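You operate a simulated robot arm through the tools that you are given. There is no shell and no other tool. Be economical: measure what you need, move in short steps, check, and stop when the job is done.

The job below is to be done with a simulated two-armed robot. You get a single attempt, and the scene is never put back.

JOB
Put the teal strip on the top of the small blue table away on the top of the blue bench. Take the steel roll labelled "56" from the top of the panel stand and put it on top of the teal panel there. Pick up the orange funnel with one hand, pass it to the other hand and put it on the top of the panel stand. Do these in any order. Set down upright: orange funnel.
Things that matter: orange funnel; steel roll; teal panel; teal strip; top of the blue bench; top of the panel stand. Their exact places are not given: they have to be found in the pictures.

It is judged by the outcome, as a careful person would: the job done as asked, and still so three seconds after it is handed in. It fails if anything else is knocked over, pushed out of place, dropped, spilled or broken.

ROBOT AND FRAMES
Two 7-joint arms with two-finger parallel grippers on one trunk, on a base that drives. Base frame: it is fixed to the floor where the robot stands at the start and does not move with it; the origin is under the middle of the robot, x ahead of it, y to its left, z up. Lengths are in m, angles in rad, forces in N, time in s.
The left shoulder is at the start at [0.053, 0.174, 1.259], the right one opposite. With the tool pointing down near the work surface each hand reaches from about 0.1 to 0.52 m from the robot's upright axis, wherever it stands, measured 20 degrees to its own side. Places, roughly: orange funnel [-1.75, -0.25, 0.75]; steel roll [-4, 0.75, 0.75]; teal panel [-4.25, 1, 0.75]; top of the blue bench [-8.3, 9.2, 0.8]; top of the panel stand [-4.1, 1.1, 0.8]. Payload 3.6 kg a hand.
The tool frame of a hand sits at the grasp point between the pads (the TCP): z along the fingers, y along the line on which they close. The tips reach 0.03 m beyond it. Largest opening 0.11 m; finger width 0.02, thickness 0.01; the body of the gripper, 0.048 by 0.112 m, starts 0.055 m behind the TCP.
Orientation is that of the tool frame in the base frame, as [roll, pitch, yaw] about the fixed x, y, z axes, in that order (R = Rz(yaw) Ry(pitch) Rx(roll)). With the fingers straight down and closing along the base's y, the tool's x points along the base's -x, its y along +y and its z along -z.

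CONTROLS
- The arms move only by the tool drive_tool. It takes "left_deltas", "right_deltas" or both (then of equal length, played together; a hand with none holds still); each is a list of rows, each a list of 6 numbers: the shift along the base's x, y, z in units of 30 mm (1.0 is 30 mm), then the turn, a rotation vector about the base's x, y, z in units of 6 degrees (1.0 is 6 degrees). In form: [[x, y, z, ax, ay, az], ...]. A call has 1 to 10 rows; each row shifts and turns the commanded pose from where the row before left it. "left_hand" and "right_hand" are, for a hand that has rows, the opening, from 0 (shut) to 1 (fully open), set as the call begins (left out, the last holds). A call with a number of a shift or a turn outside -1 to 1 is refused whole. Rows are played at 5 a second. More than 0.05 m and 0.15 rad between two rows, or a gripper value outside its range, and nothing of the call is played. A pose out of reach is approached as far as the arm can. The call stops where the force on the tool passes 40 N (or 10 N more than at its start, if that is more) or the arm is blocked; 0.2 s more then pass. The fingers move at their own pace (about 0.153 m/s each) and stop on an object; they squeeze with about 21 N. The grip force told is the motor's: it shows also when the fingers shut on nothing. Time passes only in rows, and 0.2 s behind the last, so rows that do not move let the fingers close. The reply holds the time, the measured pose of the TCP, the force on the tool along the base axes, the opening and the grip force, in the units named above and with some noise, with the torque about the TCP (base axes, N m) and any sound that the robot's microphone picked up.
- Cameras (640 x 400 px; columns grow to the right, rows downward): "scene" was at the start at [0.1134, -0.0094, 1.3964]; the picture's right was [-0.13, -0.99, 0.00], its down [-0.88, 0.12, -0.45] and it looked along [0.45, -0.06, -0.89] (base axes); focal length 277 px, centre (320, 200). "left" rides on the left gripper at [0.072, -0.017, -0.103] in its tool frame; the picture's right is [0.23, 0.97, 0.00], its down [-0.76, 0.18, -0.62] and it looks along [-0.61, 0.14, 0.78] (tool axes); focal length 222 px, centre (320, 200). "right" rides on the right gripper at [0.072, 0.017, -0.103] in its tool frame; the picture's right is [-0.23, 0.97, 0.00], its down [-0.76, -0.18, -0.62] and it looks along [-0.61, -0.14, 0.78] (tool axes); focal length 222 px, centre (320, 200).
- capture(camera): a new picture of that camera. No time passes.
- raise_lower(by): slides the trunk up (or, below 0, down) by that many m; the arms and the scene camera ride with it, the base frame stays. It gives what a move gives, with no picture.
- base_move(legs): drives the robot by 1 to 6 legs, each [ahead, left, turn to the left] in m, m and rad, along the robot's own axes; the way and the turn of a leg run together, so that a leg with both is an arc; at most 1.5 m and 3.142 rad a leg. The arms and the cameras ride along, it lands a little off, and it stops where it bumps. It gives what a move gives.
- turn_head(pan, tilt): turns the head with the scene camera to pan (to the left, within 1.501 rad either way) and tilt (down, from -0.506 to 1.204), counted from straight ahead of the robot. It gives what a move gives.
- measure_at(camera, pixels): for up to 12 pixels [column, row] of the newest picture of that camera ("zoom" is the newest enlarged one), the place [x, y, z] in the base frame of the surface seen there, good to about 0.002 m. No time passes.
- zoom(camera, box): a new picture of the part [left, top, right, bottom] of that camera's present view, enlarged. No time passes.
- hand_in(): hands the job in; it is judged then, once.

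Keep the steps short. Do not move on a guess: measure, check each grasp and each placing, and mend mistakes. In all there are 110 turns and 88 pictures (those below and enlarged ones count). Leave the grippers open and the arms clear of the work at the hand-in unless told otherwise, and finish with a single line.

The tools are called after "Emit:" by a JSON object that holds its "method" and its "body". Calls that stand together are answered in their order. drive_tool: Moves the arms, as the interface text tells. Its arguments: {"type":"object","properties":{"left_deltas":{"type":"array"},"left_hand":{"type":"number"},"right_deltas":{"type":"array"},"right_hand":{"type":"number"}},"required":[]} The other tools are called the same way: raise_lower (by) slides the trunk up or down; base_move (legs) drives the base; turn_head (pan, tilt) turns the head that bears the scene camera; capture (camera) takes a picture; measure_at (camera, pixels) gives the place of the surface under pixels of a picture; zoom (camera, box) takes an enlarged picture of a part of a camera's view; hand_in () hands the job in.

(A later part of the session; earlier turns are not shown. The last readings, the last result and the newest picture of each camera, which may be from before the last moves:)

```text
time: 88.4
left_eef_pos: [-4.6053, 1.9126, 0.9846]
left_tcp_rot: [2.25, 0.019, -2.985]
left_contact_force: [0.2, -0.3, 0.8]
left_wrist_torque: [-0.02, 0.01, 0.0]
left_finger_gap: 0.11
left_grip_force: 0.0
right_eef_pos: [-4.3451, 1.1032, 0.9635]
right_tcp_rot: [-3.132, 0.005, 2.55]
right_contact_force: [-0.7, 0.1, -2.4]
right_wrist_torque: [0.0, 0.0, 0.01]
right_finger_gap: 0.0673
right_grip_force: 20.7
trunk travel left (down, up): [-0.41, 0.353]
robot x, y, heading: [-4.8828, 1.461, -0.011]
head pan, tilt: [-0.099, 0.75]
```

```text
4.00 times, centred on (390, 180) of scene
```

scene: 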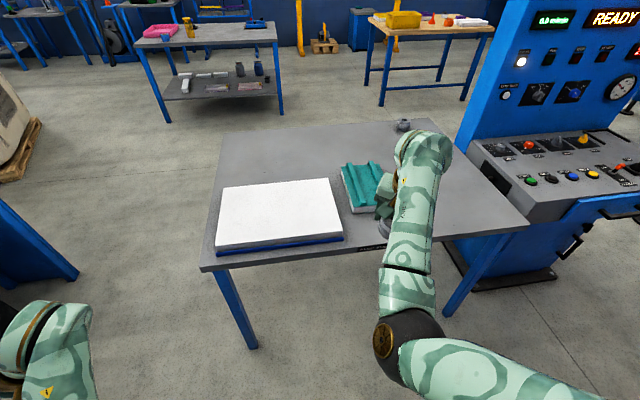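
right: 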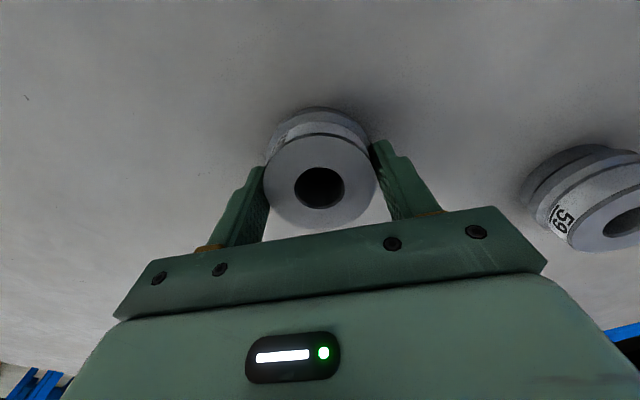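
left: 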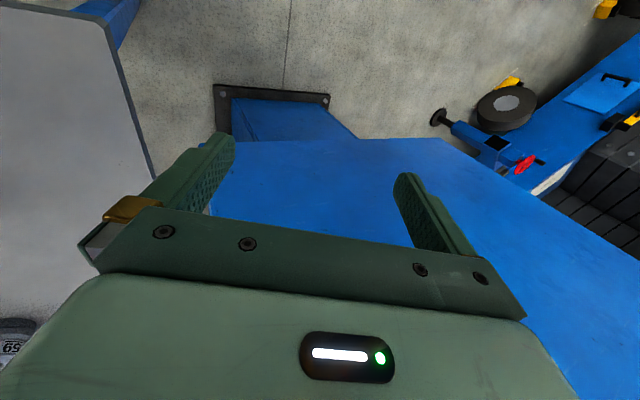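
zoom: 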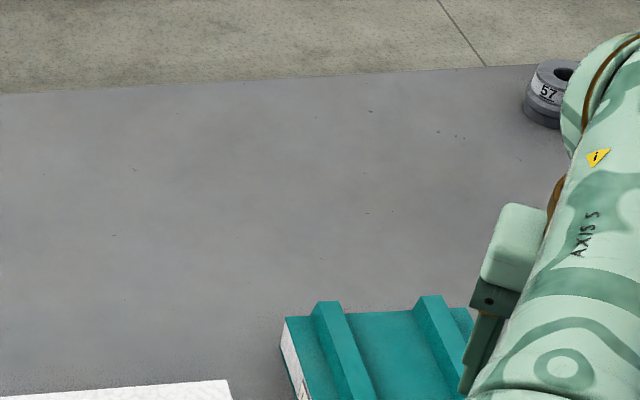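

The hand is upright now. The panel lies lower in the picture; I enlarge there.

Emit:
{"method": "zoom", "body": {"camera": "scene", "box": [370, 190, 466, 250]}}

Emit:
{"method": "capture", "body": {"camera": "right"}}

```text
6.67 times, centred on (418, 220) of scene
```

zoom: 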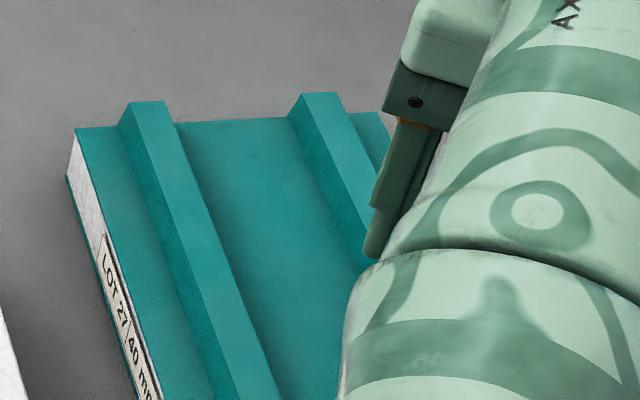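

```text
61 pictures are left
```

right: 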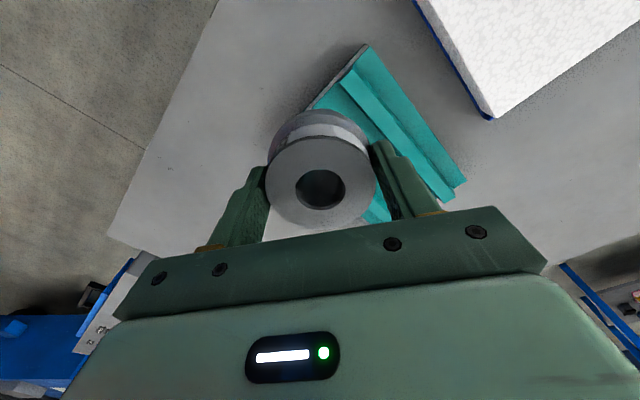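

I scan across both rails in this zoom to find the channel edges.

Emit:
{"method": "measure_at", "body": {"camera": "zoom", "pixels": [[136, 130], [173, 130], [181, 130], [190, 130], [290, 130], [297, 130], [305, 130], [343, 130], [160, 200], [202, 200], [215, 205], [325, 200]]}}

Emit:
{"method": "measure_at", "body": {"camera": "zoom", "pixels": [[240, 300], [228, 300], [338, 200], [330, 200], [80, 135], [378, 118], [345, 235], [354, 235], [366, 235], [232, 250], [219, 250], [212, 250]]}}

```text
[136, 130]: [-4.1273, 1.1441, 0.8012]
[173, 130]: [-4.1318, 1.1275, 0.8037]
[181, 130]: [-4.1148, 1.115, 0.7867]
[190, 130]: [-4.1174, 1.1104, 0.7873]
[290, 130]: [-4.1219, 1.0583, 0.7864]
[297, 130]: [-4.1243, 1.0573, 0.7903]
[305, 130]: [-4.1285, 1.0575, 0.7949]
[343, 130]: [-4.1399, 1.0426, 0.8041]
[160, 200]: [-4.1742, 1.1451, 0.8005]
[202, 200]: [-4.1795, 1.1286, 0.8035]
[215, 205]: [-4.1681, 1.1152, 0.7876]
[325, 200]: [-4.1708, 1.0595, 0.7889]
```

```text
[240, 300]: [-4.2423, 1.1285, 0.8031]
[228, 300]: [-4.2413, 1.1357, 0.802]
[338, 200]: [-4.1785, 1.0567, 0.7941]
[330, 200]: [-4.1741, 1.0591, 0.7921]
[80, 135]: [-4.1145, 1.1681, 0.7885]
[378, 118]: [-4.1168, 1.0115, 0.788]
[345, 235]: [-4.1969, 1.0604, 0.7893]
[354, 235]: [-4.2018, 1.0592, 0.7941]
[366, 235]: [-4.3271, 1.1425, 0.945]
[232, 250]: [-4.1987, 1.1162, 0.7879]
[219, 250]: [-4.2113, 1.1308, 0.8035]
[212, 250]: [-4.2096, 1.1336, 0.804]
```

Channel inner edges: y≈1.058–1.060 and ≈1.127, so about 0.069 m, against the roll's 0.067. I'll move the base to a good position, turn the hand so the fingers close along the rails (x), and bring the roll above the channel at x≈-4.28.

Emit:
{"method": "base_move", "body": {"legs": [[0.12, -0.2, 0.01]]}}

Emit:
{"method": "drive_tool", "body": {"right_deltas": [[-0.2, 0.6, 0, 0, 0, -0.93], [-0.2, 0.6, 0, 0, 0, -0.93], [-0.2, 0.6, 0, 0, 0, -0.93], [-0.2, 0.6, 0, 0, 0, -0.93], [-0.2, 0.6, 0, 0, 0, -0.93], [-0.2, 0.6, 0, 0, 0, -0.93], [-0.2, 0.6, 0, 0, 0, -0.93], [-0.2, 0.6, 0, 0, 0, -0.93], [-0.2, 0.6, 0, 0, 0, -0.93], [-0.2, 0.6, 0, 0, 0, -0.93]]}}

Emit:
{"method": "capture", "body": {"camera": "right"}}

```text
time: 90.2
left_eef_pos: [-4.4919, 1.7119, 0.9824]
left_tcp_rot: [2.246, 0.022, -2.977]
left_contact_force: [-0.1, -0.6, 0.4]
left_wrist_torque: [0.01, 0.01, -0.01]
left_finger_gap: 0.1099
left_grip_force: 0.1
right_eef_pos: [-4.2247, 0.905, 0.964]
right_tcp_rot: [-3.132, 0.006, 2.563]
right_contact_force: [0.0, -0.6, -3.5]
right_wrist_torque: [0.04, 0.02, -0.03]
right_finger_gap: 0.0675
right_grip_force: 20.9
trunk travel left (down, up): [-0.41, 0.353]
robot x, y, heading: [-4.7616, 1.2596, 0.007]
head pan, tilt: [-0.099, 0.75]
```

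```text
time: 92.5
left_eef_pos: [-4.491, 1.7139, 0.9835]
left_tcp_rot: [2.249, 0.023, -2.977]
left_contact_force: [0.7, 0.3, -0.1]
left_wrist_torque: [-0.03, 0.01, 0.03]
left_finger_gap: 0.1098
left_grip_force: 0.0
right_eef_pos: [-4.3017, 0.9849, 0.9791]
right_tcp_rot: [-3.138, 0.1, 1.537]
right_contact_force: [0.1, 0.4, -3.0]
right_wrist_torque: [0.0, 0.02, -0.03]
right_finger_gap: 0.0675
right_grip_force: 20.9
right hand out of reach, approached as far as the arm can: row 8, 9, 10
trunk travel left (down, up): [-0.41, 0.353]
robot x, y, heading: [-4.7583, 1.2532, 0.011]
head pan, tilt: [-0.099, 0.75]
stopped in row 10 (right hand): the arm was blocked; the commanded pose is now the measured one
```

```text
60 pictures are left
```

right: 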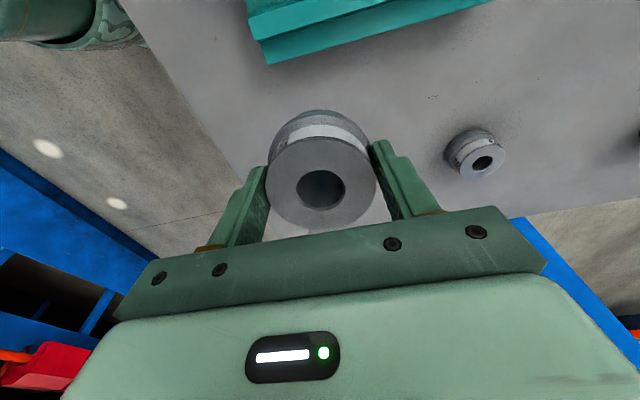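

The hand is nearly aligned but leaning 0.1 rad at its inner limit. I shift the base 0.17 m left so that the hand works further out, then take out the lean.

Emit:
{"method": "base_move", "body": {"legs": [[0.0, 0.17, 0]]}}

Emit:
{"method": "drive_tool", "body": {"right_deltas": [[0.1, -0.5, 0, 0, 0, 0], [0.1, -0.5, 0, 0.2, 0, 0], [0.1, -0.5, -0.2, 0.3, 0, 0], [0.1, -0.5, -0.3, 0.3, 0, 0], [0, 0, -0.3, 0.2, 0, 0]]}}

Emit:
{"method": "capture", "body": {"camera": "right"}}

```text
time: 94.0
left_eef_pos: [-4.4927, 1.8862, 0.9835]
left_tcp_rot: [2.249, 0.021, -2.975]
left_contact_force: [0.5, 1.3, 0.2]
left_wrist_torque: [-0.01, -0.02, 0.01]
left_finger_gap: 0.1101
left_grip_force: 0.2
right_eef_pos: [-4.3046, 1.1578, 0.9795]
right_tcp_rot: [-3.136, 0.099, 1.537]
right_contact_force: [0.0, 1.1, -2.6]
right_wrist_torque: [-0.02, 0.01, -0.01]
right_finger_gap: 0.0678
right_grip_force: 20.9
trunk travel left (down, up): [-0.41, 0.353]
robot x, y, heading: [-4.7609, 1.4277, 0.006]
head pan, tilt: [-0.099, 0.75]
```

```text
time: 95.2
left_eef_pos: [-4.4918, 1.8842, 0.9845]
left_tcp_rot: [2.248, 0.021, -2.976]
left_contact_force: [0.1, -0.6, 0.5]
left_wrist_torque: [-0.01, 0.0, 0.03]
left_finger_gap: 0.1101
left_grip_force: 0.0
right_eef_pos: [-4.2925, 1.0971, 0.9637]
right_tcp_rot: [-3.132, 0.013, 1.539]
right_contact_force: [0.2, 0.0, -3.9]
right_wrist_torque: [0.0, 0.0, 0.01]
right_finger_gap: 0.0677
right_grip_force: 21.3
right hand out of reach, approached as far as the arm can: row 5
trunk travel left (down, up): [-0.41, 0.353]
robot x, y, heading: [-4.7602, 1.4281, 0.003]
head pan, tilt: [-0.099, 0.75]
```

```text
59 pictures are left
```

right: 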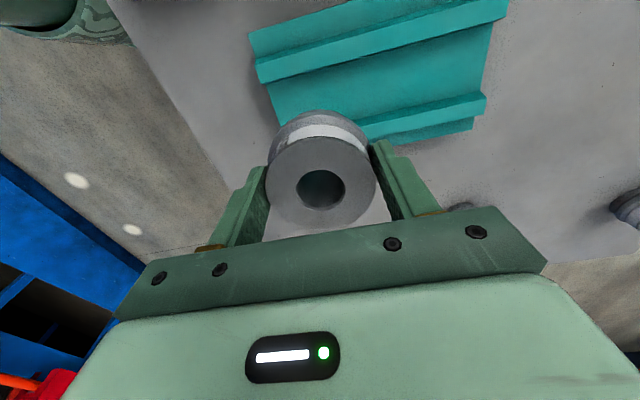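

The roll is upright near (-4.29,1.097), but the arm is at its reach limit. I shift the base slightly ahead and right, then lower to about z 0.875 while staying above the channel.

Emit:
{"method": "base_move", "body": {"legs": [[0.03, -0.04, 0]]}}

Emit:
{"method": "drive_tool", "body": {"right_deltas": [[0, 0.4, -0.6, 0, 0, 0], [0, 0.4, -0.6, 0, 0, 0], [0, 0.4, -0.6, 0, 0, 0], [0, 0, -0.6, 0, 0, 0], [0, 0, -0.4, 0, 0, 0]]}}

Emit:
{"method": "capture", "body": {"camera": "right"}}

```text
time: 96.2
left_eef_pos: [-4.4611, 1.8411, 0.9845]
left_tcp_rot: [2.247, 0.021, -2.974]
left_contact_force: [0.5, -0.8, -0.2]
left_wrist_torque: [0.03, 0.0, 0.05]
left_finger_gap: 0.1099
left_grip_force: 0.1
right_eef_pos: [-4.2604, 1.0544, 0.9629]
right_tcp_rot: [-3.13, 0.014, 1.537]
right_contact_force: [-0.3, -0.7, -3.6]
right_wrist_torque: [0.06, 0.05, 0.02]
right_finger_gap: 0.0673
right_grip_force: 20.9
trunk travel left (down, up): [-0.41, 0.353]
robot x, y, heading: [-4.7256, 1.3827, 0.006]
head pan, tilt: [-0.099, 0.75]
```

```text
time: 97.3
left_eef_pos: [-4.4613, 1.8434, 0.9831]
left_tcp_rot: [2.249, 0.021, -2.977]
left_contact_force: [-0.4, -1.2, 0.0]
left_wrist_torque: [-0.02, 0.01, -0.02]
left_finger_gap: 0.1101
left_grip_force: 0.0
right_eef_pos: [-4.2613, 1.0563, 0.9634]
right_tcp_rot: [-3.133, 0.016, 1.539]
right_contact_force: [-0.2, 0.3, -2.7]
right_wrist_torque: [-0.01, -0.01, 0.01]
right_finger_gap: 0.0675
right_grip_force: 20.8
right hand out of reach, approached as far as the arm can: row 1, 2, 3, 4, 5
trunk travel left (down, up): [-0.41, 0.353]
robot x, y, heading: [-4.7308, 1.3894, 0.008]
head pan, tilt: [-0.099, 0.75]
```

```text
58 pictures are left
```

right: 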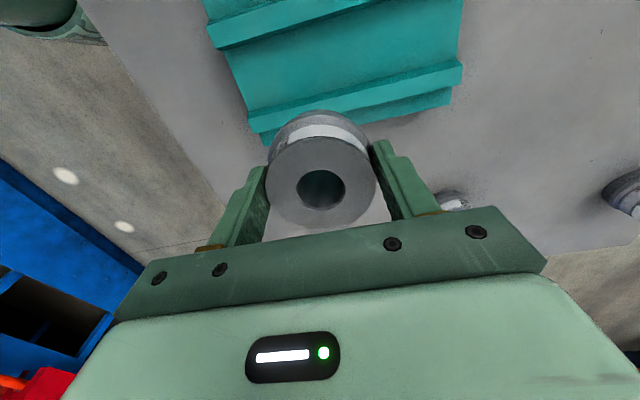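

With this yaw the arm can't descend. I turn the hand back by about 0.8 rad, to where it descended well before (the command already asks y 1.092, z≈0.88, still above the rails).

Emit:
{"method": "drive_tool", "body": {"right_deltas": [[0, 0, 0.1, 0, 0, 0.9], [0, 0, 0.1, 0, 0, 0.9], [0, 0, 0, 0, 0, 0.9], [0, 0, 0, 0, 0, 0.9], [0, 0, 0, 0, 0, 0.9], [0, 0, 0, 0, 0, 0.9], [0, 0, 0, 0, 0, 0.9], [0, 0, 0, 0, 0, 0.9]]}}

Emit:
{"method": "capture", "body": {"camera": "right"}}

```text
time: 99.2
left_eef_pos: [-4.4616, 1.8436, 0.9828]
left_tcp_rot: [2.248, 0.021, -2.976]
left_contact_force: [1.0, -0.3, -0.8]
left_wrist_torque: [0.0, 0.0, 0.03]
left_finger_gap: 0.11
left_grip_force: 0.1
right_eef_pos: [-4.2623, 1.0555, 0.9691]
right_tcp_rot: [-3.132, 0.014, 2.293]
right_contact_force: [-0.2, 0.4, -3.5]
right_wrist_torque: [0.01, -0.01, 0.01]
right_finger_gap: 0.0677
right_grip_force: 21.4
trunk travel left (down, up): [-0.41, 0.353]
robot x, y, heading: [-4.7307, 1.3841, 0.005]
head pan, tilt: [-0.099, 0.75]
```

```text
57 pictures are left
```

right: 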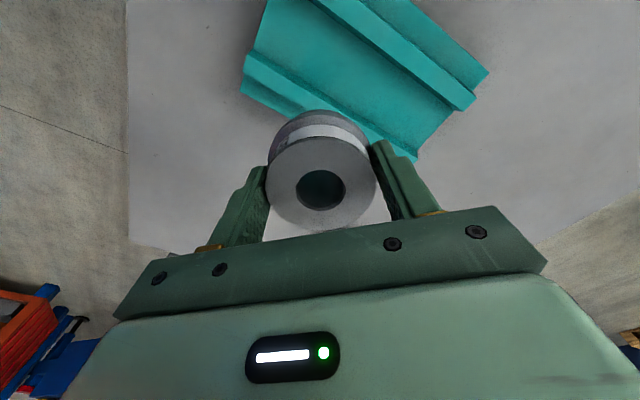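

Now I move to y≈1.09 and lower to z≈0.88.

Emit:
{"method": "drive_tool", "body": {"right_deltas": [[-0.1, 0.4, -0.5, 0, 0, 0], [-0.1, 0.4, -0.6, 0, 0, 0], [-0.1, 0.35, -0.6, 0, 0, 0], [0, 0, -0.6, 0, 0, 0], [0, 0, -0.6, 0, 0, 0]]}}

Emit:
{"method": "capture", "body": {"camera": "right"}}

```text
time: 100.5
left_eef_pos: [-4.4618, 1.8434, 0.9849]
left_tcp_rot: [2.248, 0.021, -2.976]
left_contact_force: [-0.2, 0.2, 0.4]
left_wrist_torque: [0.04, -0.01, -0.01]
left_finger_gap: 0.1097
left_grip_force: 0.1
right_eef_pos: [-4.2741, 1.0599, 0.8843]
right_tcp_rot: [-3.1, 0.053, 2.267]
right_contact_force: [0.0, -0.3, -2.9]
right_wrist_torque: [0.03, -0.01, -0.01]
right_finger_gap: 0.0677
right_grip_force: 21.1
trunk travel left (down, up): [-0.41, 0.353]
robot x, y, heading: [-4.7273, 1.3846, 0.004]
head pan, tilt: [-0.099, 0.75]
stopped in row 5 (right hand): the arm was blocked; the commanded pose is now the measured one
```

```text
56 pictures are left
```

right: 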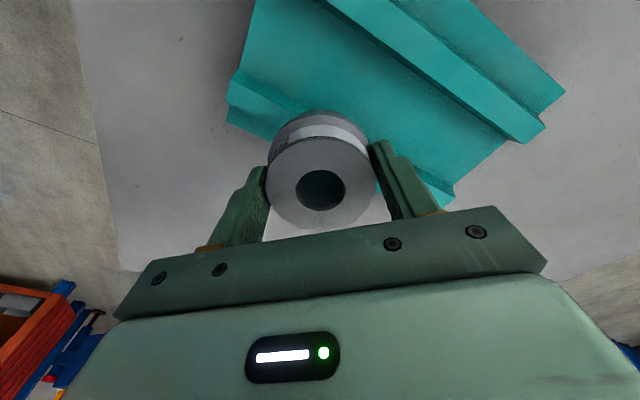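

The best yaw appears to be ~2.65. I turn there at this height, remove the small lean, and shift the base left 0.033 m.

Emit:
{"method": "drive_tool", "body": {"right_deltas": [[0, 0, 0.1, 0, 0, 0.9], [0, 0, 0.1, 0, 0, 0.9], [0, 0, 0, 0.2, 0, 0.9], [0, 0, 0, 0.2, 0, 0.9], [0, 0, 0, 0.25, 0, 0]]}}

Emit:
{"method": "base_move", "body": {"legs": [[0, 0.033, 0]]}}

Emit:
{"method": "capture", "body": {"camera": "right"}}

```text
time: 101.8
left_eef_pos: [-4.4616, 1.843, 0.9844]
left_tcp_rot: [2.248, 0.023, -2.977]
left_contact_force: [0.1, -0.1, 0.4]
left_wrist_torque: [0.0, 0.0, 0.0]
left_finger_gap: 0.1102
left_grip_force: 0.0
right_eef_pos: [-4.2731, 1.0525, 0.8914]
right_tcp_rot: [3.134, 0.021, 2.636]
right_contact_force: [0.2, 0.2, -3.9]
right_wrist_torque: [0.0, 0.0, 0.01]
right_finger_gap: 0.0674
right_grip_force: 20.8
trunk travel left (down, up): [-0.41, 0.353]
robot x, y, heading: [-4.7315, 1.3872, 0.006]
head pan, tilt: [-0.099, 0.75]
```

```text
time: 102.6
left_eef_pos: [-4.4628, 1.8782, 0.9817]
left_tcp_rot: [2.248, 0.022, -2.976]
left_contact_force: [-0.1, -0.1, -0.8]
left_wrist_torque: [0.0, -0.03, 0.0]
left_finger_gap: 0.1101
left_grip_force: 0.0
right_eef_pos: [-4.2718, 1.0885, 0.8935]
right_tcp_rot: [3.134, 0.023, 2.635]
right_contact_force: [0.4, 0.5, -3.4]
right_wrist_torque: [-0.06, -0.02, 0.0]
right_finger_gap: 0.0678
right_grip_force: 20.9
trunk travel left (down, up): [-0.41, 0.353]
robot x, y, heading: [-4.7291, 1.4144, 0.005]
head pan, tilt: [-0.099, 0.75]
```

```text
55 pictures are left
```

right: 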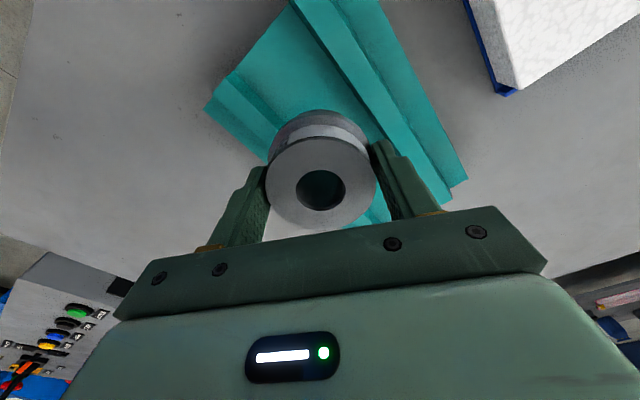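

Well placed. I measure the roll's top face rim and the rails in this picture for fine alignment.

Emit:
{"method": "measure_at", "body": {"camera": "right", "pixels": [[271, 184], [371, 184], [321, 143], [321, 223], [286, 152], [356, 152], [286, 217], [356, 217], [225, 95], [250, 120], [385, 110], [365, 100]]}}

Emit:
{"method": "zoom", "body": {"camera": "right", "box": [200, 80, 480, 255]}}

```text
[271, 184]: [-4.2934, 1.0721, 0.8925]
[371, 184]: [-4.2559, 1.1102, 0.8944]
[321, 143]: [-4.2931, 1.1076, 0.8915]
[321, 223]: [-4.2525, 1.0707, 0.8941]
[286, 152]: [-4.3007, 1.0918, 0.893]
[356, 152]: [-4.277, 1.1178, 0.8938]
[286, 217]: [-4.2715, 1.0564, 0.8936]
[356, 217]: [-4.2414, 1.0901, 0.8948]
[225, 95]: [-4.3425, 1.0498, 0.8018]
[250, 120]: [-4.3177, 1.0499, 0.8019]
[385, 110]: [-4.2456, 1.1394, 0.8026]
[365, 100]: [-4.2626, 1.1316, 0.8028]
```

```text
2.29 times, centred on (340, 168) of right
```

zoom: 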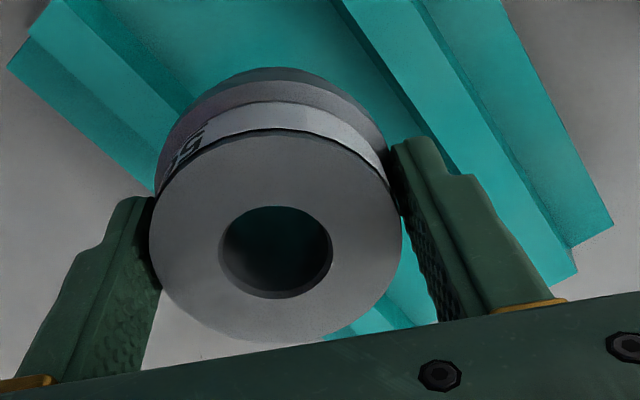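

I scan across both rails' inner edges in this zoom near the roll's x.

Emit:
{"method": "measure_at", "body": {"camera": "zoom", "pixels": [[115, 105], [130, 95], [140, 90], [148, 84], [156, 78], [165, 70], [350, 80], [362, 72], [372, 66], [382, 60], [394, 52], [410, 45]]}}

```text
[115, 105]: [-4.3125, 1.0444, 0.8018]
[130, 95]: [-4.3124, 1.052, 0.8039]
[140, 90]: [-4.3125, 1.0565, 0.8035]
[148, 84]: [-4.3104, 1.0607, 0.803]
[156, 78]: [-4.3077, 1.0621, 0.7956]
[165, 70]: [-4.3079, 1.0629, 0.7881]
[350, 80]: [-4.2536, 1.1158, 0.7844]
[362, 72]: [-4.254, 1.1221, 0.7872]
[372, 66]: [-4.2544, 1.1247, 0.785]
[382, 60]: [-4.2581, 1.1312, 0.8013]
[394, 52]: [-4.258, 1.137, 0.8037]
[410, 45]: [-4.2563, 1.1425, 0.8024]
```

The roll's centre is at y≈1.090; the channel's centre here is y≈1.095, width ≈0.068. I shift +5.5 mm in y, remove the last lean and come down to just above the rails.

Emit:
{"method": "drive_tool", "body": {"right_deltas": [[0, 0.19, 0, 0, 0.23, 0], [0, 0, -0.5, 0, 0, 0], [0, 0, -0.5, 0, 0, 0], [0, 0, -0.2, 0, 0, 0], [0, 0, 0, 0, 0, 0]]}}

Emit:
{"method": "zoom", "body": {"camera": "right", "box": [200, 80, 480, 255]}}

```text
time: 103.8
left_eef_pos: [-4.4626, 1.8765, 0.9846]
left_tcp_rot: [2.248, 0.021, -2.978]
left_contact_force: [0.2, -0.1, -0.3]
left_wrist_torque: [-0.02, -0.04, 0.01]
left_finger_gap: 0.1095
left_grip_force: 0.0
right_eef_pos: [-4.2738, 1.0887, 0.8572]
right_tcp_rot: [-3.135, 0.006, 2.63]
right_contact_force: [0.2, -0.9, -3.5]
right_wrist_torque: [0.0, 0.0, 0.05]
right_finger_gap: 0.0671
right_grip_force: 21.2
trunk travel left (down, up): [-0.41, 0.353]
robot x, y, heading: [-4.7341, 1.4211, 0.003]
head pan, tilt: [-0.099, 0.75]
```

```text
2.29 times, centred on (340, 168) of right
```

zoom: 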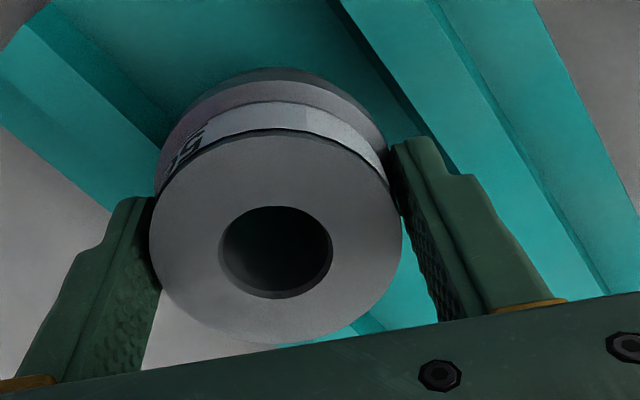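

The y shift doesn't show in the reading (1.0887). I measure the rim and rails again.

Emit:
{"method": "measure_at", "body": {"camera": "zoom", "pixels": [[162, 235], [392, 235], [276, 136], [276, 335], [190, 160], [360, 310], [365, 160], [190, 310], [130, 75], [145, 95], [370, 55], [388, 45]]}}

```text
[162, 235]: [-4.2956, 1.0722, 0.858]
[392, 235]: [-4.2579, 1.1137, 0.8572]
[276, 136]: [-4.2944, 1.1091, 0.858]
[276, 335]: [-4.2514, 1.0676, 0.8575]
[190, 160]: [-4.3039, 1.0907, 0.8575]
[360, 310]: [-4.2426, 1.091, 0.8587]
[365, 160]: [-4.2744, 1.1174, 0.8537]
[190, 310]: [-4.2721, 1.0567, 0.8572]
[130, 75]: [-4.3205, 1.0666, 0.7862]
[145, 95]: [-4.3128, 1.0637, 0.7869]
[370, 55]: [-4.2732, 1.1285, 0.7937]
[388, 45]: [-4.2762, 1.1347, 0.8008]
```

The roll's centre is still y≈1.090. I nudge +6 mm in y by hand.

Emit:
{"method": "drive_tool", "body": {"right_deltas": [[0, 0.2, 0, 0, 0, 0], [0, 0, 0, 0, 0, 0]]}}

```text
time: 104.4
left_eef_pos: [-4.4617, 1.877, 0.9838]
left_tcp_rot: [2.248, 0.021, -2.976]
left_contact_force: [-0.2, -0.4, 1.2]
left_wrist_torque: [0.01, -0.02, 0.0]
left_finger_gap: 0.1101
left_grip_force: 0.1
right_eef_pos: [-4.2731, 1.0854, 0.8577]
right_tcp_rot: [-3.127, 0.01, 2.625]
right_contact_force: [-0.8, -0.8, -3.6]
right_wrist_torque: [0.0, 0.0, 0.05]
right_finger_gap: 0.0677
right_grip_force: 21.0
trunk travel left (down, up): [-0.41, 0.353]
robot x, y, heading: [-4.7293, 1.4157, 0.004]
head pan, tilt: [-0.099, 0.75]
```

The arm is stuck at its inward limit. I turn the hand further (+0.3 rad) to free it while asking +y.

Emit:
{"method": "drive_tool", "body": {"right_deltas": [[0, 0, 0.2, 0, 0, 1], [0, 0.1, 0, 0, 0, 1], [0, 0.15, 0, 0, 0, 1], [0, 0.2, 0, 0, 0, 0], [0, 0, 0, 0, 0, 0]]}}

```text
time: 105.6
left_eef_pos: [-4.4633, 1.8765, 0.9838]
left_tcp_rot: [2.247, 0.021, -2.976]
left_contact_force: [0.1, -0.5, 0.4]
left_wrist_torque: [-0.01, -0.02, -0.01]
left_finger_gap: 0.1101
left_grip_force: 0.1
right_eef_pos: [-4.2615, 1.0973, 0.8784]
right_tcp_rot: [-3.131, 0.036, 2.928]
right_contact_force: [0.1, -0.2, -3.6]
right_wrist_torque: [-0.02, 0.01, 0.02]
right_finger_gap: 0.0675
right_grip_force: 21.0
trunk travel left (down, up): [-0.41, 0.353]
robot x, y, heading: [-4.728, 1.4197, 0.007]
head pan, tilt: [-0.099, 0.75]
```

The hand is 0.57 m from the robot's axis, beyond its reach — that's the true limit. I lift a bit, shift the base 0.12 m right, and bring the hand back inwards to y≈1.095.

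Emit:
{"method": "drive_tool", "body": {"right_deltas": [[0, 0, 0.7, 0, 0.2, 0], [0, 0, 0.7, 0, 0.15, -0.8]]}}

Emit:
{"method": "base_move", "body": {"legs": [[0, -0.12, 0]]}}

Emit:
{"method": "drive_tool", "body": {"right_deltas": [[-0.1, 0.8, 0, 0, 0, 0], [-0.1, 0.8, 0, 0, 0, 0], [-0.1, 0.8, 0, 0, 0, 0], [0, 0.8, 0, 0, 0, 0], [0, 0.7, 0, 0, 0, 0], [0, 0, -0.3, 0, 0, 0]]}}

```text
time: 106.2
left_eef_pos: [-4.4612, 1.8772, 0.9839]
left_tcp_rot: [2.247, 0.021, -2.976]
left_contact_force: [-0.6, -0.6, 0.3]
left_wrist_torque: [-0.01, 0.0, 0.04]
left_finger_gap: 0.1101
left_grip_force: 0.1
right_eef_pos: [-4.2703, 1.0985, 0.9116]
right_tcp_rot: [-3.117, -0.019, 2.851]
right_contact_force: [0.4, 0.0, -3.5]
right_wrist_torque: [0.01, -0.05, 0.0]
right_finger_gap: 0.0676
right_grip_force: 20.5
trunk travel left (down, up): [-0.41, 0.353]
robot x, y, heading: [-4.733, 1.4183, 0.007]
head pan, tilt: [-0.099, 0.75]
```

```text
time: 107.4
left_eef_pos: [-4.4626, 1.7558, 0.985]
left_tcp_rot: [2.247, 0.021, -2.976]
left_contact_force: [0.5, 0.2, 0.2]
left_wrist_torque: [0.01, -0.03, -0.01]
left_finger_gap: 0.1099
left_grip_force: 0.1
right_eef_pos: [-4.2691, 0.9772, 0.9102]
right_tcp_rot: [-3.117, -0.022, 2.85]
right_contact_force: [-0.5, -0.7, -2.9]
right_wrist_torque: [0.06, -0.01, -0.01]
right_finger_gap: 0.0672
right_grip_force: 21.2
trunk travel left (down, up): [-0.41, 0.353]
robot x, y, heading: [-4.7331, 1.3002, 0.001]
head pan, tilt: [-0.099, 0.75]
```

```text
time: 108.2
left_eef_pos: [-4.4624, 1.7569, 0.9836]
left_tcp_rot: [2.247, 0.02, -2.974]
left_contact_force: [-0.1, -0.7, -0.5]
left_wrist_torque: [-0.01, 0.01, 0.01]
left_finger_gap: 0.11
left_grip_force: 0.1
right_eef_pos: [-4.2204, 1.0255, 0.9837]
right_tcp_rot: [3.134, 0.145, 2.822]
right_contact_force: [-0.7, 0.1, -2.9]
right_wrist_torque: [0.02, -0.02, -0.01]
right_finger_gap: 0.0674
right_grip_force: 20.7
trunk travel left (down, up): [-0.41, 0.353]
robot x, y, heading: [-4.7302, 1.3012, 0.005]
head pan, tilt: [-0.099, 0.75]
stopped in row 3 (right hand): the arm was blocked; the commanded pose is now the measured one
```

Moving inwards pushes the hand up: the shoulder is too low relative to the work. The remedy is raising the trunk and keeping the hands low. First I lower both hands a little, then raise the trunk by 0.15 m.

Emit:
{"method": "drive_tool", "body": {"left_deltas": [[0.3, 0.2, -0.8, 0, 0, 0], [0.3, 0.2, -0.8, 0, 0, 0], [0.3, 0.2, -0.8, 0, 0, 0], [0.3, 0.2, -0.8, 0, 0, 0]]}}

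Emit:
{"method": "raise_lower", "body": {"by": 0.15}}

```text
time: 109.4
left_eef_pos: [-4.4305, 1.8079, 0.9053]
left_tcp_rot: [2.172, 0.026, -2.977]
left_contact_force: [-0.4, -0.6, -0.3]
left_wrist_torque: [0.01, -0.03, 0.01]
left_finger_gap: 0.1099
left_grip_force: 0.0
right_eef_pos: [-4.2206, 1.0229, 0.9836]
right_tcp_rot: [3.136, 0.144, 2.822]
right_contact_force: [-0.2, 0.1, -3.1]
right_wrist_torque: [-0.02, 0.03, -0.01]
right_finger_gap: 0.0677
right_grip_force: 20.7
trunk travel left (down, up): [-0.41, 0.353]
robot x, y, heading: [-4.7295, 1.2956, 0.004]
head pan, tilt: [-0.099, 0.75]
stopped in row 4 (left hand): the arm was blocked; the commanded pose is now the measured one
```

```text
time: 111.3
left_eef_pos: [-4.4387, 1.8639, 1.0919]
left_tcp_rot: [2.049, 0.045, -2.956]
left_contact_force: [-0.3, -0.3, -0.5]
left_wrist_torque: [0.03, -0.01, 0.0]
left_finger_gap: 0.1099
left_grip_force: 0.1
right_eef_pos: [-4.2208, 1.0166, 1.1343]
right_tcp_rot: [3.141, 0.149, 2.814]
right_contact_force: [-0.9, -0.2, -3.4]
right_wrist_torque: [0.02, 0.0, 0.02]
right_finger_gap: 0.0675
right_grip_force: 20.6
trunk travel left (down, up): [-0.56, 0.203]
robot x, y, heading: [-4.734, 1.2975, 0.001]
head pan, tilt: [-0.099, 0.75]
stopped: the arm was blocked; the commanded pose is now the measured one
```

Trunk raised by 0.15 m. Now the right hand goes down and inwards, straightening.

Emit:
{"method": "drive_tool", "body": {"right_deltas": [[-0.2, 0.3, -0.9, 0.06, 0.17, 0], [-0.2, 0.3, -0.9, 0.06, 0.17, 0], [-0.2, 0.3, -0.9, 0.06, 0.17, 0], [-0.2, 0.3, -0.9, 0.06, 0.17, 0], [-0.2, 0.3, -0.9, 0.06, 0.17, 0], [-0.2, 0.3, -0.9, 0.06, 0.17, 0], [-0.2, 0.3, -0.9, 0.06, 0.17, 0], [-0.2, 0.3, -0.8, 0.06, 0.17, 0]]}}

Emit:
{"method": "zoom", "body": {"camera": "right", "box": [200, 80, 480, 255]}}

```text
time: 113.3
left_eef_pos: [-4.4388, 1.8649, 1.0926]
left_tcp_rot: [2.045, 0.046, -2.955]
left_contact_force: [-0.3, 0.4, 1.5]
left_wrist_torque: [0.0, -0.02, -0.02]
left_finger_gap: 0.11
left_grip_force: 0.1
right_eef_pos: [-4.2396, 1.0471, 0.9448]
right_tcp_rot: [-3.117, 0.066, 2.776]
right_contact_force: [-0.2, -0.1, -2.8]
right_wrist_torque: [-0.02, 0.02, -0.02]
right_finger_gap: 0.0674
right_grip_force: 20.4
trunk travel left (down, up): [-0.56, 0.203]
robot x, y, heading: [-4.731, 1.2965, 0.001]
head pan, tilt: [-0.099, 0.75]
stopped in row 8 (right hand): the arm was blocked; the commanded pose is now the measured one
```

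```text
2.29 times, centred on (340, 168) of right
```

zoom: 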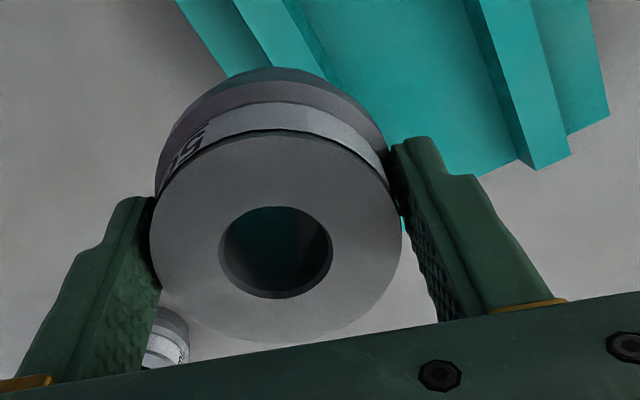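

Blocked again at y 1.047. I look with the scene camera at the arm's posture.

Emit:
{"method": "capture", "body": {"camera": "scene"}}

Emit:
{"method": "measure_at", "body": {"camera": "scene", "pixels": [[400, 330], [415, 150], [410, 250], [480, 370], [390, 360]]}}

```text
51 pictures are left
```

scene: 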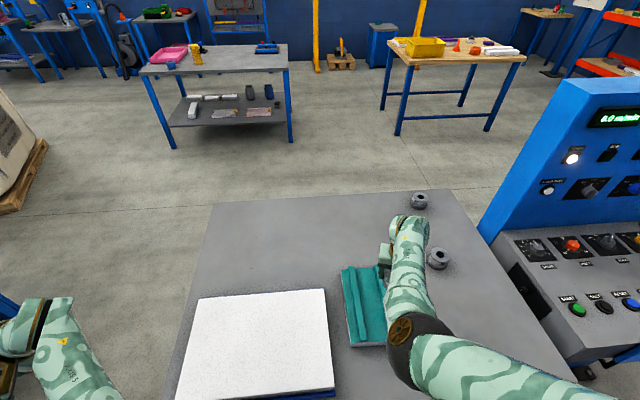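

```text
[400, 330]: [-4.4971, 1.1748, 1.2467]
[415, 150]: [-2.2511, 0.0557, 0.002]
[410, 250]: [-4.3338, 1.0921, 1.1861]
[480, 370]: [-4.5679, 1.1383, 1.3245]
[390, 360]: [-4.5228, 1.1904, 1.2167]
```

The elbow sits inboard, so an inward hand needs a longer forward reach — as in the pick, where the hand was 0.51 m ahead. I'll copy that posture: raise the hand, back the base 0.06 m, then lower the trunk again by 0.14 m.

Emit:
{"method": "drive_tool", "body": {"right_deltas": [[0.4, 0, 0.9, 0.2, 0.1, 0], [0.4, 0, 0.9, 0.2, 0.1, 0], [0.4, 0, 0.6, 0, 0.1, 0]]}}

Emit:
{"method": "base_move", "body": {"legs": [[-0.06, 0, 0]]}}

Emit:
{"method": "raise_lower", "body": {"by": -0.12}}

```text
time: 114.1
left_eef_pos: [-4.4383, 1.8632, 1.0923]
left_tcp_rot: [2.048, 0.044, -2.956]
left_contact_force: [0.1, 0.2, 0.4]
left_wrist_torque: [0.0, 0.0, 0.0]
left_finger_gap: 0.1098
left_grip_force: 0.0
right_eef_pos: [-4.2058, 1.0551, 1.0148]
right_tcp_rot: [3.131, 0.015, 2.78]
right_contact_force: [-0.1, 0.1, -2.8]
right_wrist_torque: [-0.02, -0.01, 0.01]
right_finger_gap: 0.0673
right_grip_force: 21.1
trunk travel left (down, up): [-0.56, 0.203]
robot x, y, heading: [-4.729, 1.3011, 0.006]
head pan, tilt: [-0.099, 0.75]
```

```text
time: 115.1
left_eef_pos: [-4.4972, 1.8638, 1.0933]
left_tcp_rot: [2.048, 0.045, -2.957]
left_contact_force: [-0.4, 0.5, 0.0]
left_wrist_torque: [0.0, 0.02, 0.0]
left_finger_gap: 0.1099
left_grip_force: 0.1
right_eef_pos: [-4.2663, 1.0541, 1.0154]
right_tcp_rot: [3.133, 0.016, 2.779]
right_contact_force: [-0.6, -0.1, -3.0]
right_wrist_torque: [0.01, -0.03, 0.05]
right_finger_gap: 0.0675
right_grip_force: 20.8
trunk travel left (down, up): [-0.56, 0.203]
robot x, y, heading: [-4.7883, 1.3003, 0.003]
head pan, tilt: [-0.099, 0.75]
```

```text
time: 116.6
left_eef_pos: [-4.5033, 1.8892, 0.9937]
left_tcp_rot: [1.983, 0.057, -2.946]
left_contact_force: [0.7, -0.8, -0.2]
left_wrist_torque: [0.0, 0.02, 0.0]
left_finger_gap: 0.11
left_grip_force: 0.2
right_eef_pos: [-4.2642, 1.0535, 0.8953]
right_tcp_rot: [3.131, 0.017, 2.781]
right_contact_force: [0.4, -0.1, -2.7]
right_wrist_torque: [0.0, 0.0, 0.02]
right_finger_gap: 0.0674
right_grip_force: 21.0
trunk travel left (down, up): [-0.44, 0.323]
robot x, y, heading: [-4.7913, 1.2992, 0.003]
head pan, tilt: [-0.099, 0.75]
```

Now upright at (-4.264,1.054,0.895). I move +y by hand to reach ≈1.095.

Emit:
{"method": "drive_tool", "body": {"right_deltas": [[-0.1, 0.45, 0, 0, 0, 0], [-0.1, 0.45, 0, 0, 0, 0], [-0.1, 0.45, 0, 0, 0, 0], [0, 0, 0, 0, 0, 0]]}}

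Emit:
{"method": "zoom", "body": {"camera": "right", "box": [200, 80, 480, 255]}}

Emit:
{"method": "measure_at", "body": {"camera": "zoom", "pixels": [[162, 235], [392, 235], [276, 136], [276, 335], [190, 160], [360, 310], [365, 160], [190, 310]]}}

```text
time: 117.6
left_eef_pos: [-4.5012, 1.8885, 0.993]
left_tcp_rot: [1.99, 0.059, -2.943]
left_contact_force: [-0.3, 0.7, 0.7]
left_wrist_torque: [0.0, 0.01, -0.04]
left_finger_gap: 0.1101
left_grip_force: 0.0
right_eef_pos: [-4.2641, 1.0822, 0.906]
right_tcp_rot: [3.134, 0.041, 2.764]
right_contact_force: [-0.8, 0.2, -4.0]
right_wrist_torque: [0.0, 0.05, -0.03]
right_finger_gap: 0.0672
right_grip_force: 21.0
trunk travel left (down, up): [-0.44, 0.323]
robot x, y, heading: [-4.7898, 1.2989, 0.005]
head pan, tilt: [-0.099, 0.75]
```

```text
2.29 times, centred on (340, 168) of right
```

zoom: 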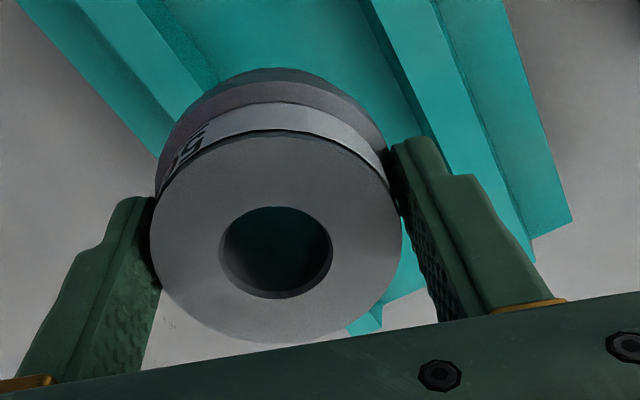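

```text
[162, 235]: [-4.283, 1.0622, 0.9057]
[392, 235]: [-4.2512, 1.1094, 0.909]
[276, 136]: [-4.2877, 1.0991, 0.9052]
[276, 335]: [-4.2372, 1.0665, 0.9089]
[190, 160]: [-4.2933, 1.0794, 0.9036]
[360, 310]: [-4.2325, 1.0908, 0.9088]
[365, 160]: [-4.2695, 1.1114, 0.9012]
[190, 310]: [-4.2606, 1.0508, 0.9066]
```

That is near the inner limit again. I go back out 0.03 m by hand and shift the base left 0.05 m, so fine corrections can be made outwards.

Emit:
{"method": "drive_tool", "body": {"right_deltas": [[0, -0.4, -0.15, 0, 0.1, 0], [0, -0.4, -0.1, 0, 0.1, 0], [0, -0.3, 0, 0, 0.1, 0]]}}

Emit:
{"method": "base_move", "body": {"legs": [[0, 0.048, 0]]}}

Emit:
{"method": "drive_tool", "body": {"right_deltas": [[0, 0, -0.5, 0, 0, 0], [0, 0, -0.5, 0, 0, 0], [0, 0, 0, 0, 0, 0]]}}

Emit:
{"method": "zoom", "body": {"camera": "right", "box": [200, 80, 480, 255]}}

Emit:
{"method": "measure_at", "body": {"camera": "zoom", "pixels": [[162, 235], [392, 235], [276, 136], [276, 335], [190, 160], [360, 310], [365, 160], [190, 310]]}}

```text
time: 118.4
left_eef_pos: [-4.4999, 1.8864, 0.9923]
left_tcp_rot: [1.99, 0.061, -2.943]
left_contact_force: [-0.1, 0.0, 0.1]
left_wrist_torque: [-0.02, 0.0, 0.02]
left_finger_gap: 0.11
left_grip_force: 0.0
right_eef_pos: [-4.2742, 1.0615, 0.8865]
right_tcp_rot: [-3.14, -0.017, 2.782]
right_contact_force: [0.2, -0.2, -3.9]
right_wrist_torque: [0.02, 0.0, 0.01]
right_finger_gap: 0.0673
right_grip_force: 20.6
trunk travel left (down, up): [-0.44, 0.323]
robot x, y, heading: [-4.7917, 1.2967, 0.006]
head pan, tilt: [-0.099, 0.75]
```

```text
time: 119.3
left_eef_pos: [-4.5005, 1.9375, 0.9919]
left_tcp_rot: [1.993, 0.061, -2.945]
left_contact_force: [0.6, 0.3, 0.5]
left_wrist_torque: [0.05, 0.01, -0.02]
left_finger_gap: 0.11
left_grip_force: 0.0
right_eef_pos: [-4.2743, 1.1122, 0.8877]
right_tcp_rot: [-3.138, -0.015, 2.781]
right_contact_force: [0.0, 1.2, -3.1]
right_wrist_torque: [-0.07, 0.01, -0.01]
right_finger_gap: 0.0675
right_grip_force: 20.1
trunk travel left (down, up): [-0.44, 0.323]
robot x, y, heading: [-4.7899, 1.3437, 0.005]
head pan, tilt: [-0.099, 0.75]
```

```text
time: 120.1
left_eef_pos: [-4.5016, 1.9376, 0.9952]
left_tcp_rot: [1.983, 0.066, -2.943]
left_contact_force: [-1.0, 0.4, 0.4]
left_wrist_torque: [-0.01, -0.01, 0.02]
left_finger_gap: 0.1098
left_grip_force: 0.1
right_eef_pos: [-4.2744, 1.1103, 0.8576]
right_tcp_rot: [-3.14, -0.014, 2.78]
right_contact_force: [-0.7, 0.6, -3.3]
right_wrist_torque: [0.01, -0.02, -0.02]
right_finger_gap: 0.0673
right_grip_force: 21.6
trunk travel left (down, up): [-0.44, 0.323]
robot x, y, heading: [-4.7892, 1.3471, 0.011]
head pan, tilt: [-0.099, 0.75]
```

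```text
2.29 times, centred on (340, 168) of right
```

zoom: 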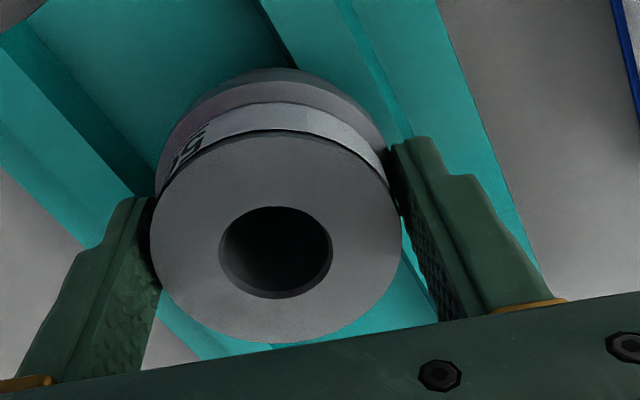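

```text
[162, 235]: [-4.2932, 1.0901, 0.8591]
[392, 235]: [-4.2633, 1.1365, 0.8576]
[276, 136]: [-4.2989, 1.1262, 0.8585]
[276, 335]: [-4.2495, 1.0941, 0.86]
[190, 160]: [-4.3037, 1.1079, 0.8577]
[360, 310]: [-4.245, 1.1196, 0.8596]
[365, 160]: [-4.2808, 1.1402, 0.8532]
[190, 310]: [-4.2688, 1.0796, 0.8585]
```

Everything is vertical; the roll's centre is y≈1.1118, the channel's 1.0953. I move −16.5 mm in y and then descend gently, watching where it stops.

Emit:
{"method": "drive_tool", "body": {"right_deltas": [[0, -0.55, 0, 0, -0.1, 0], [0, 0, 0, 0, 0, 0]]}}

Emit:
{"method": "zoom", "body": {"camera": "right", "box": [200, 80, 480, 255]}}

Emit:
{"method": "measure_at", "body": {"camera": "zoom", "pixels": [[162, 235], [392, 235], [276, 136], [276, 335], [190, 160], [360, 310], [365, 160], [190, 310]]}}

```text
time: 120.7
left_eef_pos: [-4.5018, 1.9382, 0.9946]
left_tcp_rot: [1.986, 0.062, -2.941]
left_contact_force: [0.6, 1.0, 0.2]
left_wrist_torque: [0.01, 0.01, -0.02]
left_finger_gap: 0.1101
left_grip_force: 0.0
right_eef_pos: [-4.2739, 1.0929, 0.8575]
right_tcp_rot: [3.141, -0.003, 2.781]
right_contact_force: [0.0, -0.3, -3.0]
right_wrist_torque: [-0.02, 0.01, 0.0]
right_finger_gap: 0.0675
right_grip_force: 21.0
trunk travel left (down, up): [-0.44, 0.323]
robot x, y, heading: [-4.7887, 1.3443, 0.005]
head pan, tilt: [-0.099, 0.75]
```

```text
2.29 times, centred on (340, 168) of right
```

zoom: 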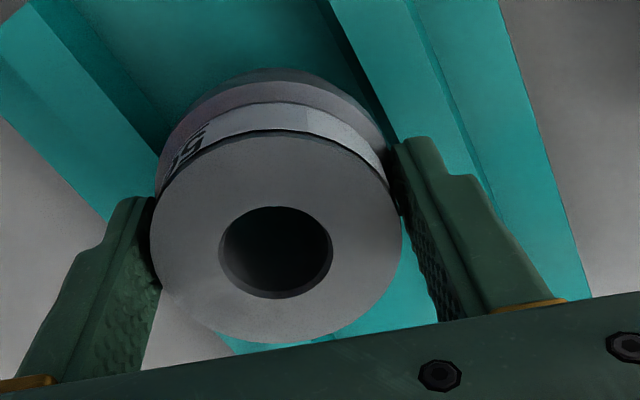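

```text
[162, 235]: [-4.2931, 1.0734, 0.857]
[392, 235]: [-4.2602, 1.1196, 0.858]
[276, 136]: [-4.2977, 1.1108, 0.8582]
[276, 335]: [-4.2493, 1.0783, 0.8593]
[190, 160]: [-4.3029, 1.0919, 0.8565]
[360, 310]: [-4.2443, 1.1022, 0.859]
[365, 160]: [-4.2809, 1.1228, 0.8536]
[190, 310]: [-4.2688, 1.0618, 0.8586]
```

The roll's centre is now y≈1.0951. I descend 20 mm in small steps.

Emit:
{"method": "drive_tool", "body": {"right_deltas": [[0, 0, -0.17, 0, 0, 0], [0, 0, -0.17, 0, 0, 0], [0, 0, -0.17, 0, 0, 0], [0, 0, -0.17, 0, 0, 0], [0, 0, 0, 0, 0, 0]]}}

```text
time: 121.9
left_eef_pos: [-4.5026, 1.9383, 0.9956]
left_tcp_rot: [1.986, 0.063, -2.942]
left_contact_force: [0.6, -0.3, 0.0]
left_wrist_torque: [-0.01, 0.04, 0.02]
left_finger_gap: 0.11
left_grip_force: 0.0
right_eef_pos: [-4.275, 1.0936, 0.8387]
right_tcp_rot: [3.141, -0.001, 2.78]
right_contact_force: [4.5, 0.6, 15.0]
right_wrist_torque: [-0.64, -0.11, 0.13]
right_finger_gap: 0.0674
right_grip_force: 20.6
trunk travel left (down, up): [-0.44, 0.323]
robot x, y, heading: [-4.7909, 1.3466, 0.003]
head pan, tilt: [-0.099, 0.75]
```

Reached z 0.839 with ~18 N upward: either it's in the channel or the roll slid in the grip. I look.

Emit:
{"method": "zoom", "body": {"camera": "right", "box": [200, 80, 480, 255]}}

Emit:
{"method": "measure_at", "body": {"camera": "zoom", "pixels": [[162, 235], [392, 235], [276, 136], [276, 335], [190, 160], [360, 310], [365, 160], [190, 310]]}}

```text
2.29 times, centred on (340, 168) of right
```

zoom: 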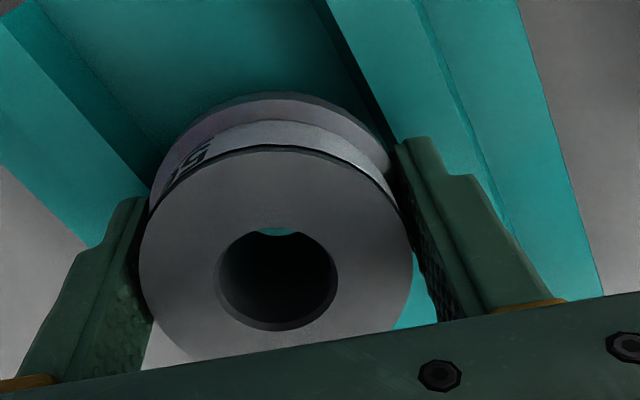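

```text
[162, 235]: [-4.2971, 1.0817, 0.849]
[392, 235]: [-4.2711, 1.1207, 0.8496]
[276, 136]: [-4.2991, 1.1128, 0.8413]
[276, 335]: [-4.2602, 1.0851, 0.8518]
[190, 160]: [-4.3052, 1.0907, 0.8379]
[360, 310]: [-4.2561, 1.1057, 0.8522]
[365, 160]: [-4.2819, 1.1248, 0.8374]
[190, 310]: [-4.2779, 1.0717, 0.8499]
```

The roll slid up ~10 mm in the grip: it rests on the right-hand rail (torque says contact on the −y side). While lightly pressing, I creep +y in ~1 mm steps to let it drop in.

Emit:
{"method": "drive_tool", "body": {"right_deltas": [[0, 0.04, 0, 0, 0, 0], [0, 0, 0, 0, 0, 0]]}}

Emit:
{"method": "drive_tool", "body": {"right_deltas": [[0, 0.04, 0, 0, 0, 0], [0, 0, 0, 0, 0, 0]]}}

Emit:
{"method": "zoom", "body": {"camera": "right", "box": [200, 80, 480, 255]}}

```text
time: 122.5
left_eef_pos: [-4.502, 1.9391, 0.9944]
left_tcp_rot: [1.985, 0.062, -2.941]
left_contact_force: [-0.3, 0.7, 0.3]
left_wrist_torque: [0.02, -0.03, 0.03]
left_finger_gap: 0.11
left_grip_force: 0.0
right_eef_pos: [-4.2754, 1.0954, 0.8378]
right_tcp_rot: [3.138, -0.004, 2.779]
right_contact_force: [2.3, 1.4, 11.5]
right_wrist_torque: [-0.48, -0.07, 0.09]
right_finger_gap: 0.0672
right_grip_force: 20.9
trunk travel left (down, up): [-0.44, 0.323]
robot x, y, heading: [-4.7911, 1.3509, 0.004]
head pan, tilt: [-0.099, 0.75]
```

```text
time: 123.1
left_eef_pos: [-4.5018, 1.9387, 0.995]
left_tcp_rot: [1.986, 0.065, -2.941]
left_contact_force: [-0.7, -0.9, 0.3]
left_wrist_torque: [-0.02, 0.03, -0.01]
left_finger_gap: 0.1101
left_grip_force: 0.2
right_eef_pos: [-4.2746, 1.0961, 0.8365]
right_tcp_rot: [3.139, -0.009, 2.78]
right_contact_force: [-0.2, -0.4, -3.4]
right_wrist_torque: [0.0, 0.01, 0.01]
right_finger_gap: 0.0672
right_grip_force: 21.4
trunk travel left (down, up): [-0.44, 0.323]
robot x, y, heading: [-4.7895, 1.3498, 0.008]
head pan, tilt: [-0.099, 0.75]
```

```text
2.29 times, centred on (340, 168) of right
```

zoom: 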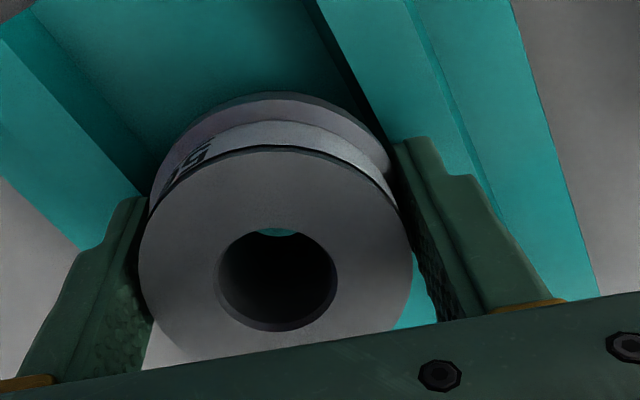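

The force vanished: the roll hangs free in the channel line. I lower 2 mm more, then open the fingers only a hair (gap ≈0.069) so it slides down guided.

Emit:
{"method": "drive_tool", "body": {"right_deltas": [[0, 0, -0.06, 0, 0, 0], [0, 0, 0, 0, 0, 0]]}}

Emit:
{"method": "drive_tool", "body": {"right_deltas": [[0, 0, 0, 0, 0, 0], [0, 0, 0, 0, 0, 0], [0, 0, 0, 0, 0, 0]], "right_hand": 0.63}}

Emit:
{"method": "zoom", "body": {"camera": "right", "box": [200, 80, 480, 255]}}

Emit:
{"method": "measure_at", "body": {"camera": "zoom", "pixels": [[165, 240], [385, 240], [276, 170], [276, 325], [200, 170], [350, 310], [355, 170], [200, 310]]}}

```text
time: 123.7
left_eef_pos: [-4.5029, 1.9377, 0.9954]
left_tcp_rot: [1.985, 0.062, -2.944]
left_contact_force: [-0.4, 0.9, -0.5]
left_wrist_torque: [0.02, 0.01, -0.03]
left_finger_gap: 0.1099
left_grip_force: 0.0
right_eef_pos: [-4.2748, 1.0968, 0.834]
right_tcp_rot: [3.139, -0.004, 2.78]
right_contact_force: [0.4, 0.9, -3.2]
right_wrist_torque: [-0.01, 0.0, -0.04]
right_finger_gap: 0.067
right_grip_force: 20.9
trunk travel left (down, up): [-0.44, 0.323]
robot x, y, heading: [-4.7926, 1.3452, 0.01]
head pan, tilt: [-0.099, 0.75]
```

```text
time: 124.5
left_eef_pos: [-4.5009, 1.9383, 0.9957]
left_tcp_rot: [1.984, 0.062, -2.942]
left_contact_force: [0.0, -0.1, -0.3]
left_wrist_torque: [0.01, 0.01, -0.02]
left_finger_gap: 0.1099
left_grip_force: 0.0
right_eef_pos: [-4.2747, 1.0959, 0.8352]
right_tcp_rot: [3.139, -0.005, 2.781]
right_contact_force: [0.1, 0.1, -0.3]
right_wrist_torque: [-0.01, 0.0, -0.01]
right_finger_gap: 0.0694
right_grip_force: 0.1
trunk travel left (down, up): [-0.44, 0.323]
robot x, y, heading: [-4.7879, 1.3445, 0.005]
head pan, tilt: [-0.099, 0.75]
```

```text
2.29 times, centred on (340, 168) of right
```

zoom: 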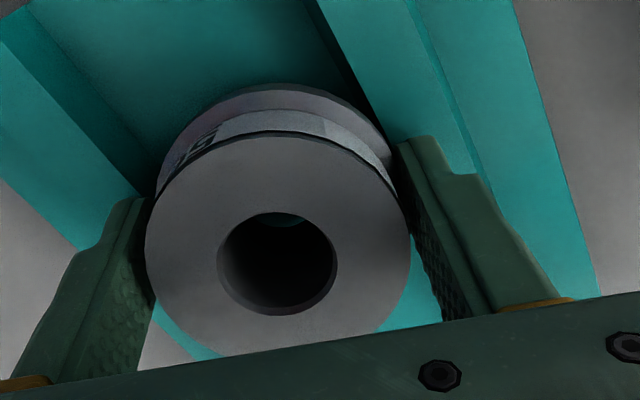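

```text
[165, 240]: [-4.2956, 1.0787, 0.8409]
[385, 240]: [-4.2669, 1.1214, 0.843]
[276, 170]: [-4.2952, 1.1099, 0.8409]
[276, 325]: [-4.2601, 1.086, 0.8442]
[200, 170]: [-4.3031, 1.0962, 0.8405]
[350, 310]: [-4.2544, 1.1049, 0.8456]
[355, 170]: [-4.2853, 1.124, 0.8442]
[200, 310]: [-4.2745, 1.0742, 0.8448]
```

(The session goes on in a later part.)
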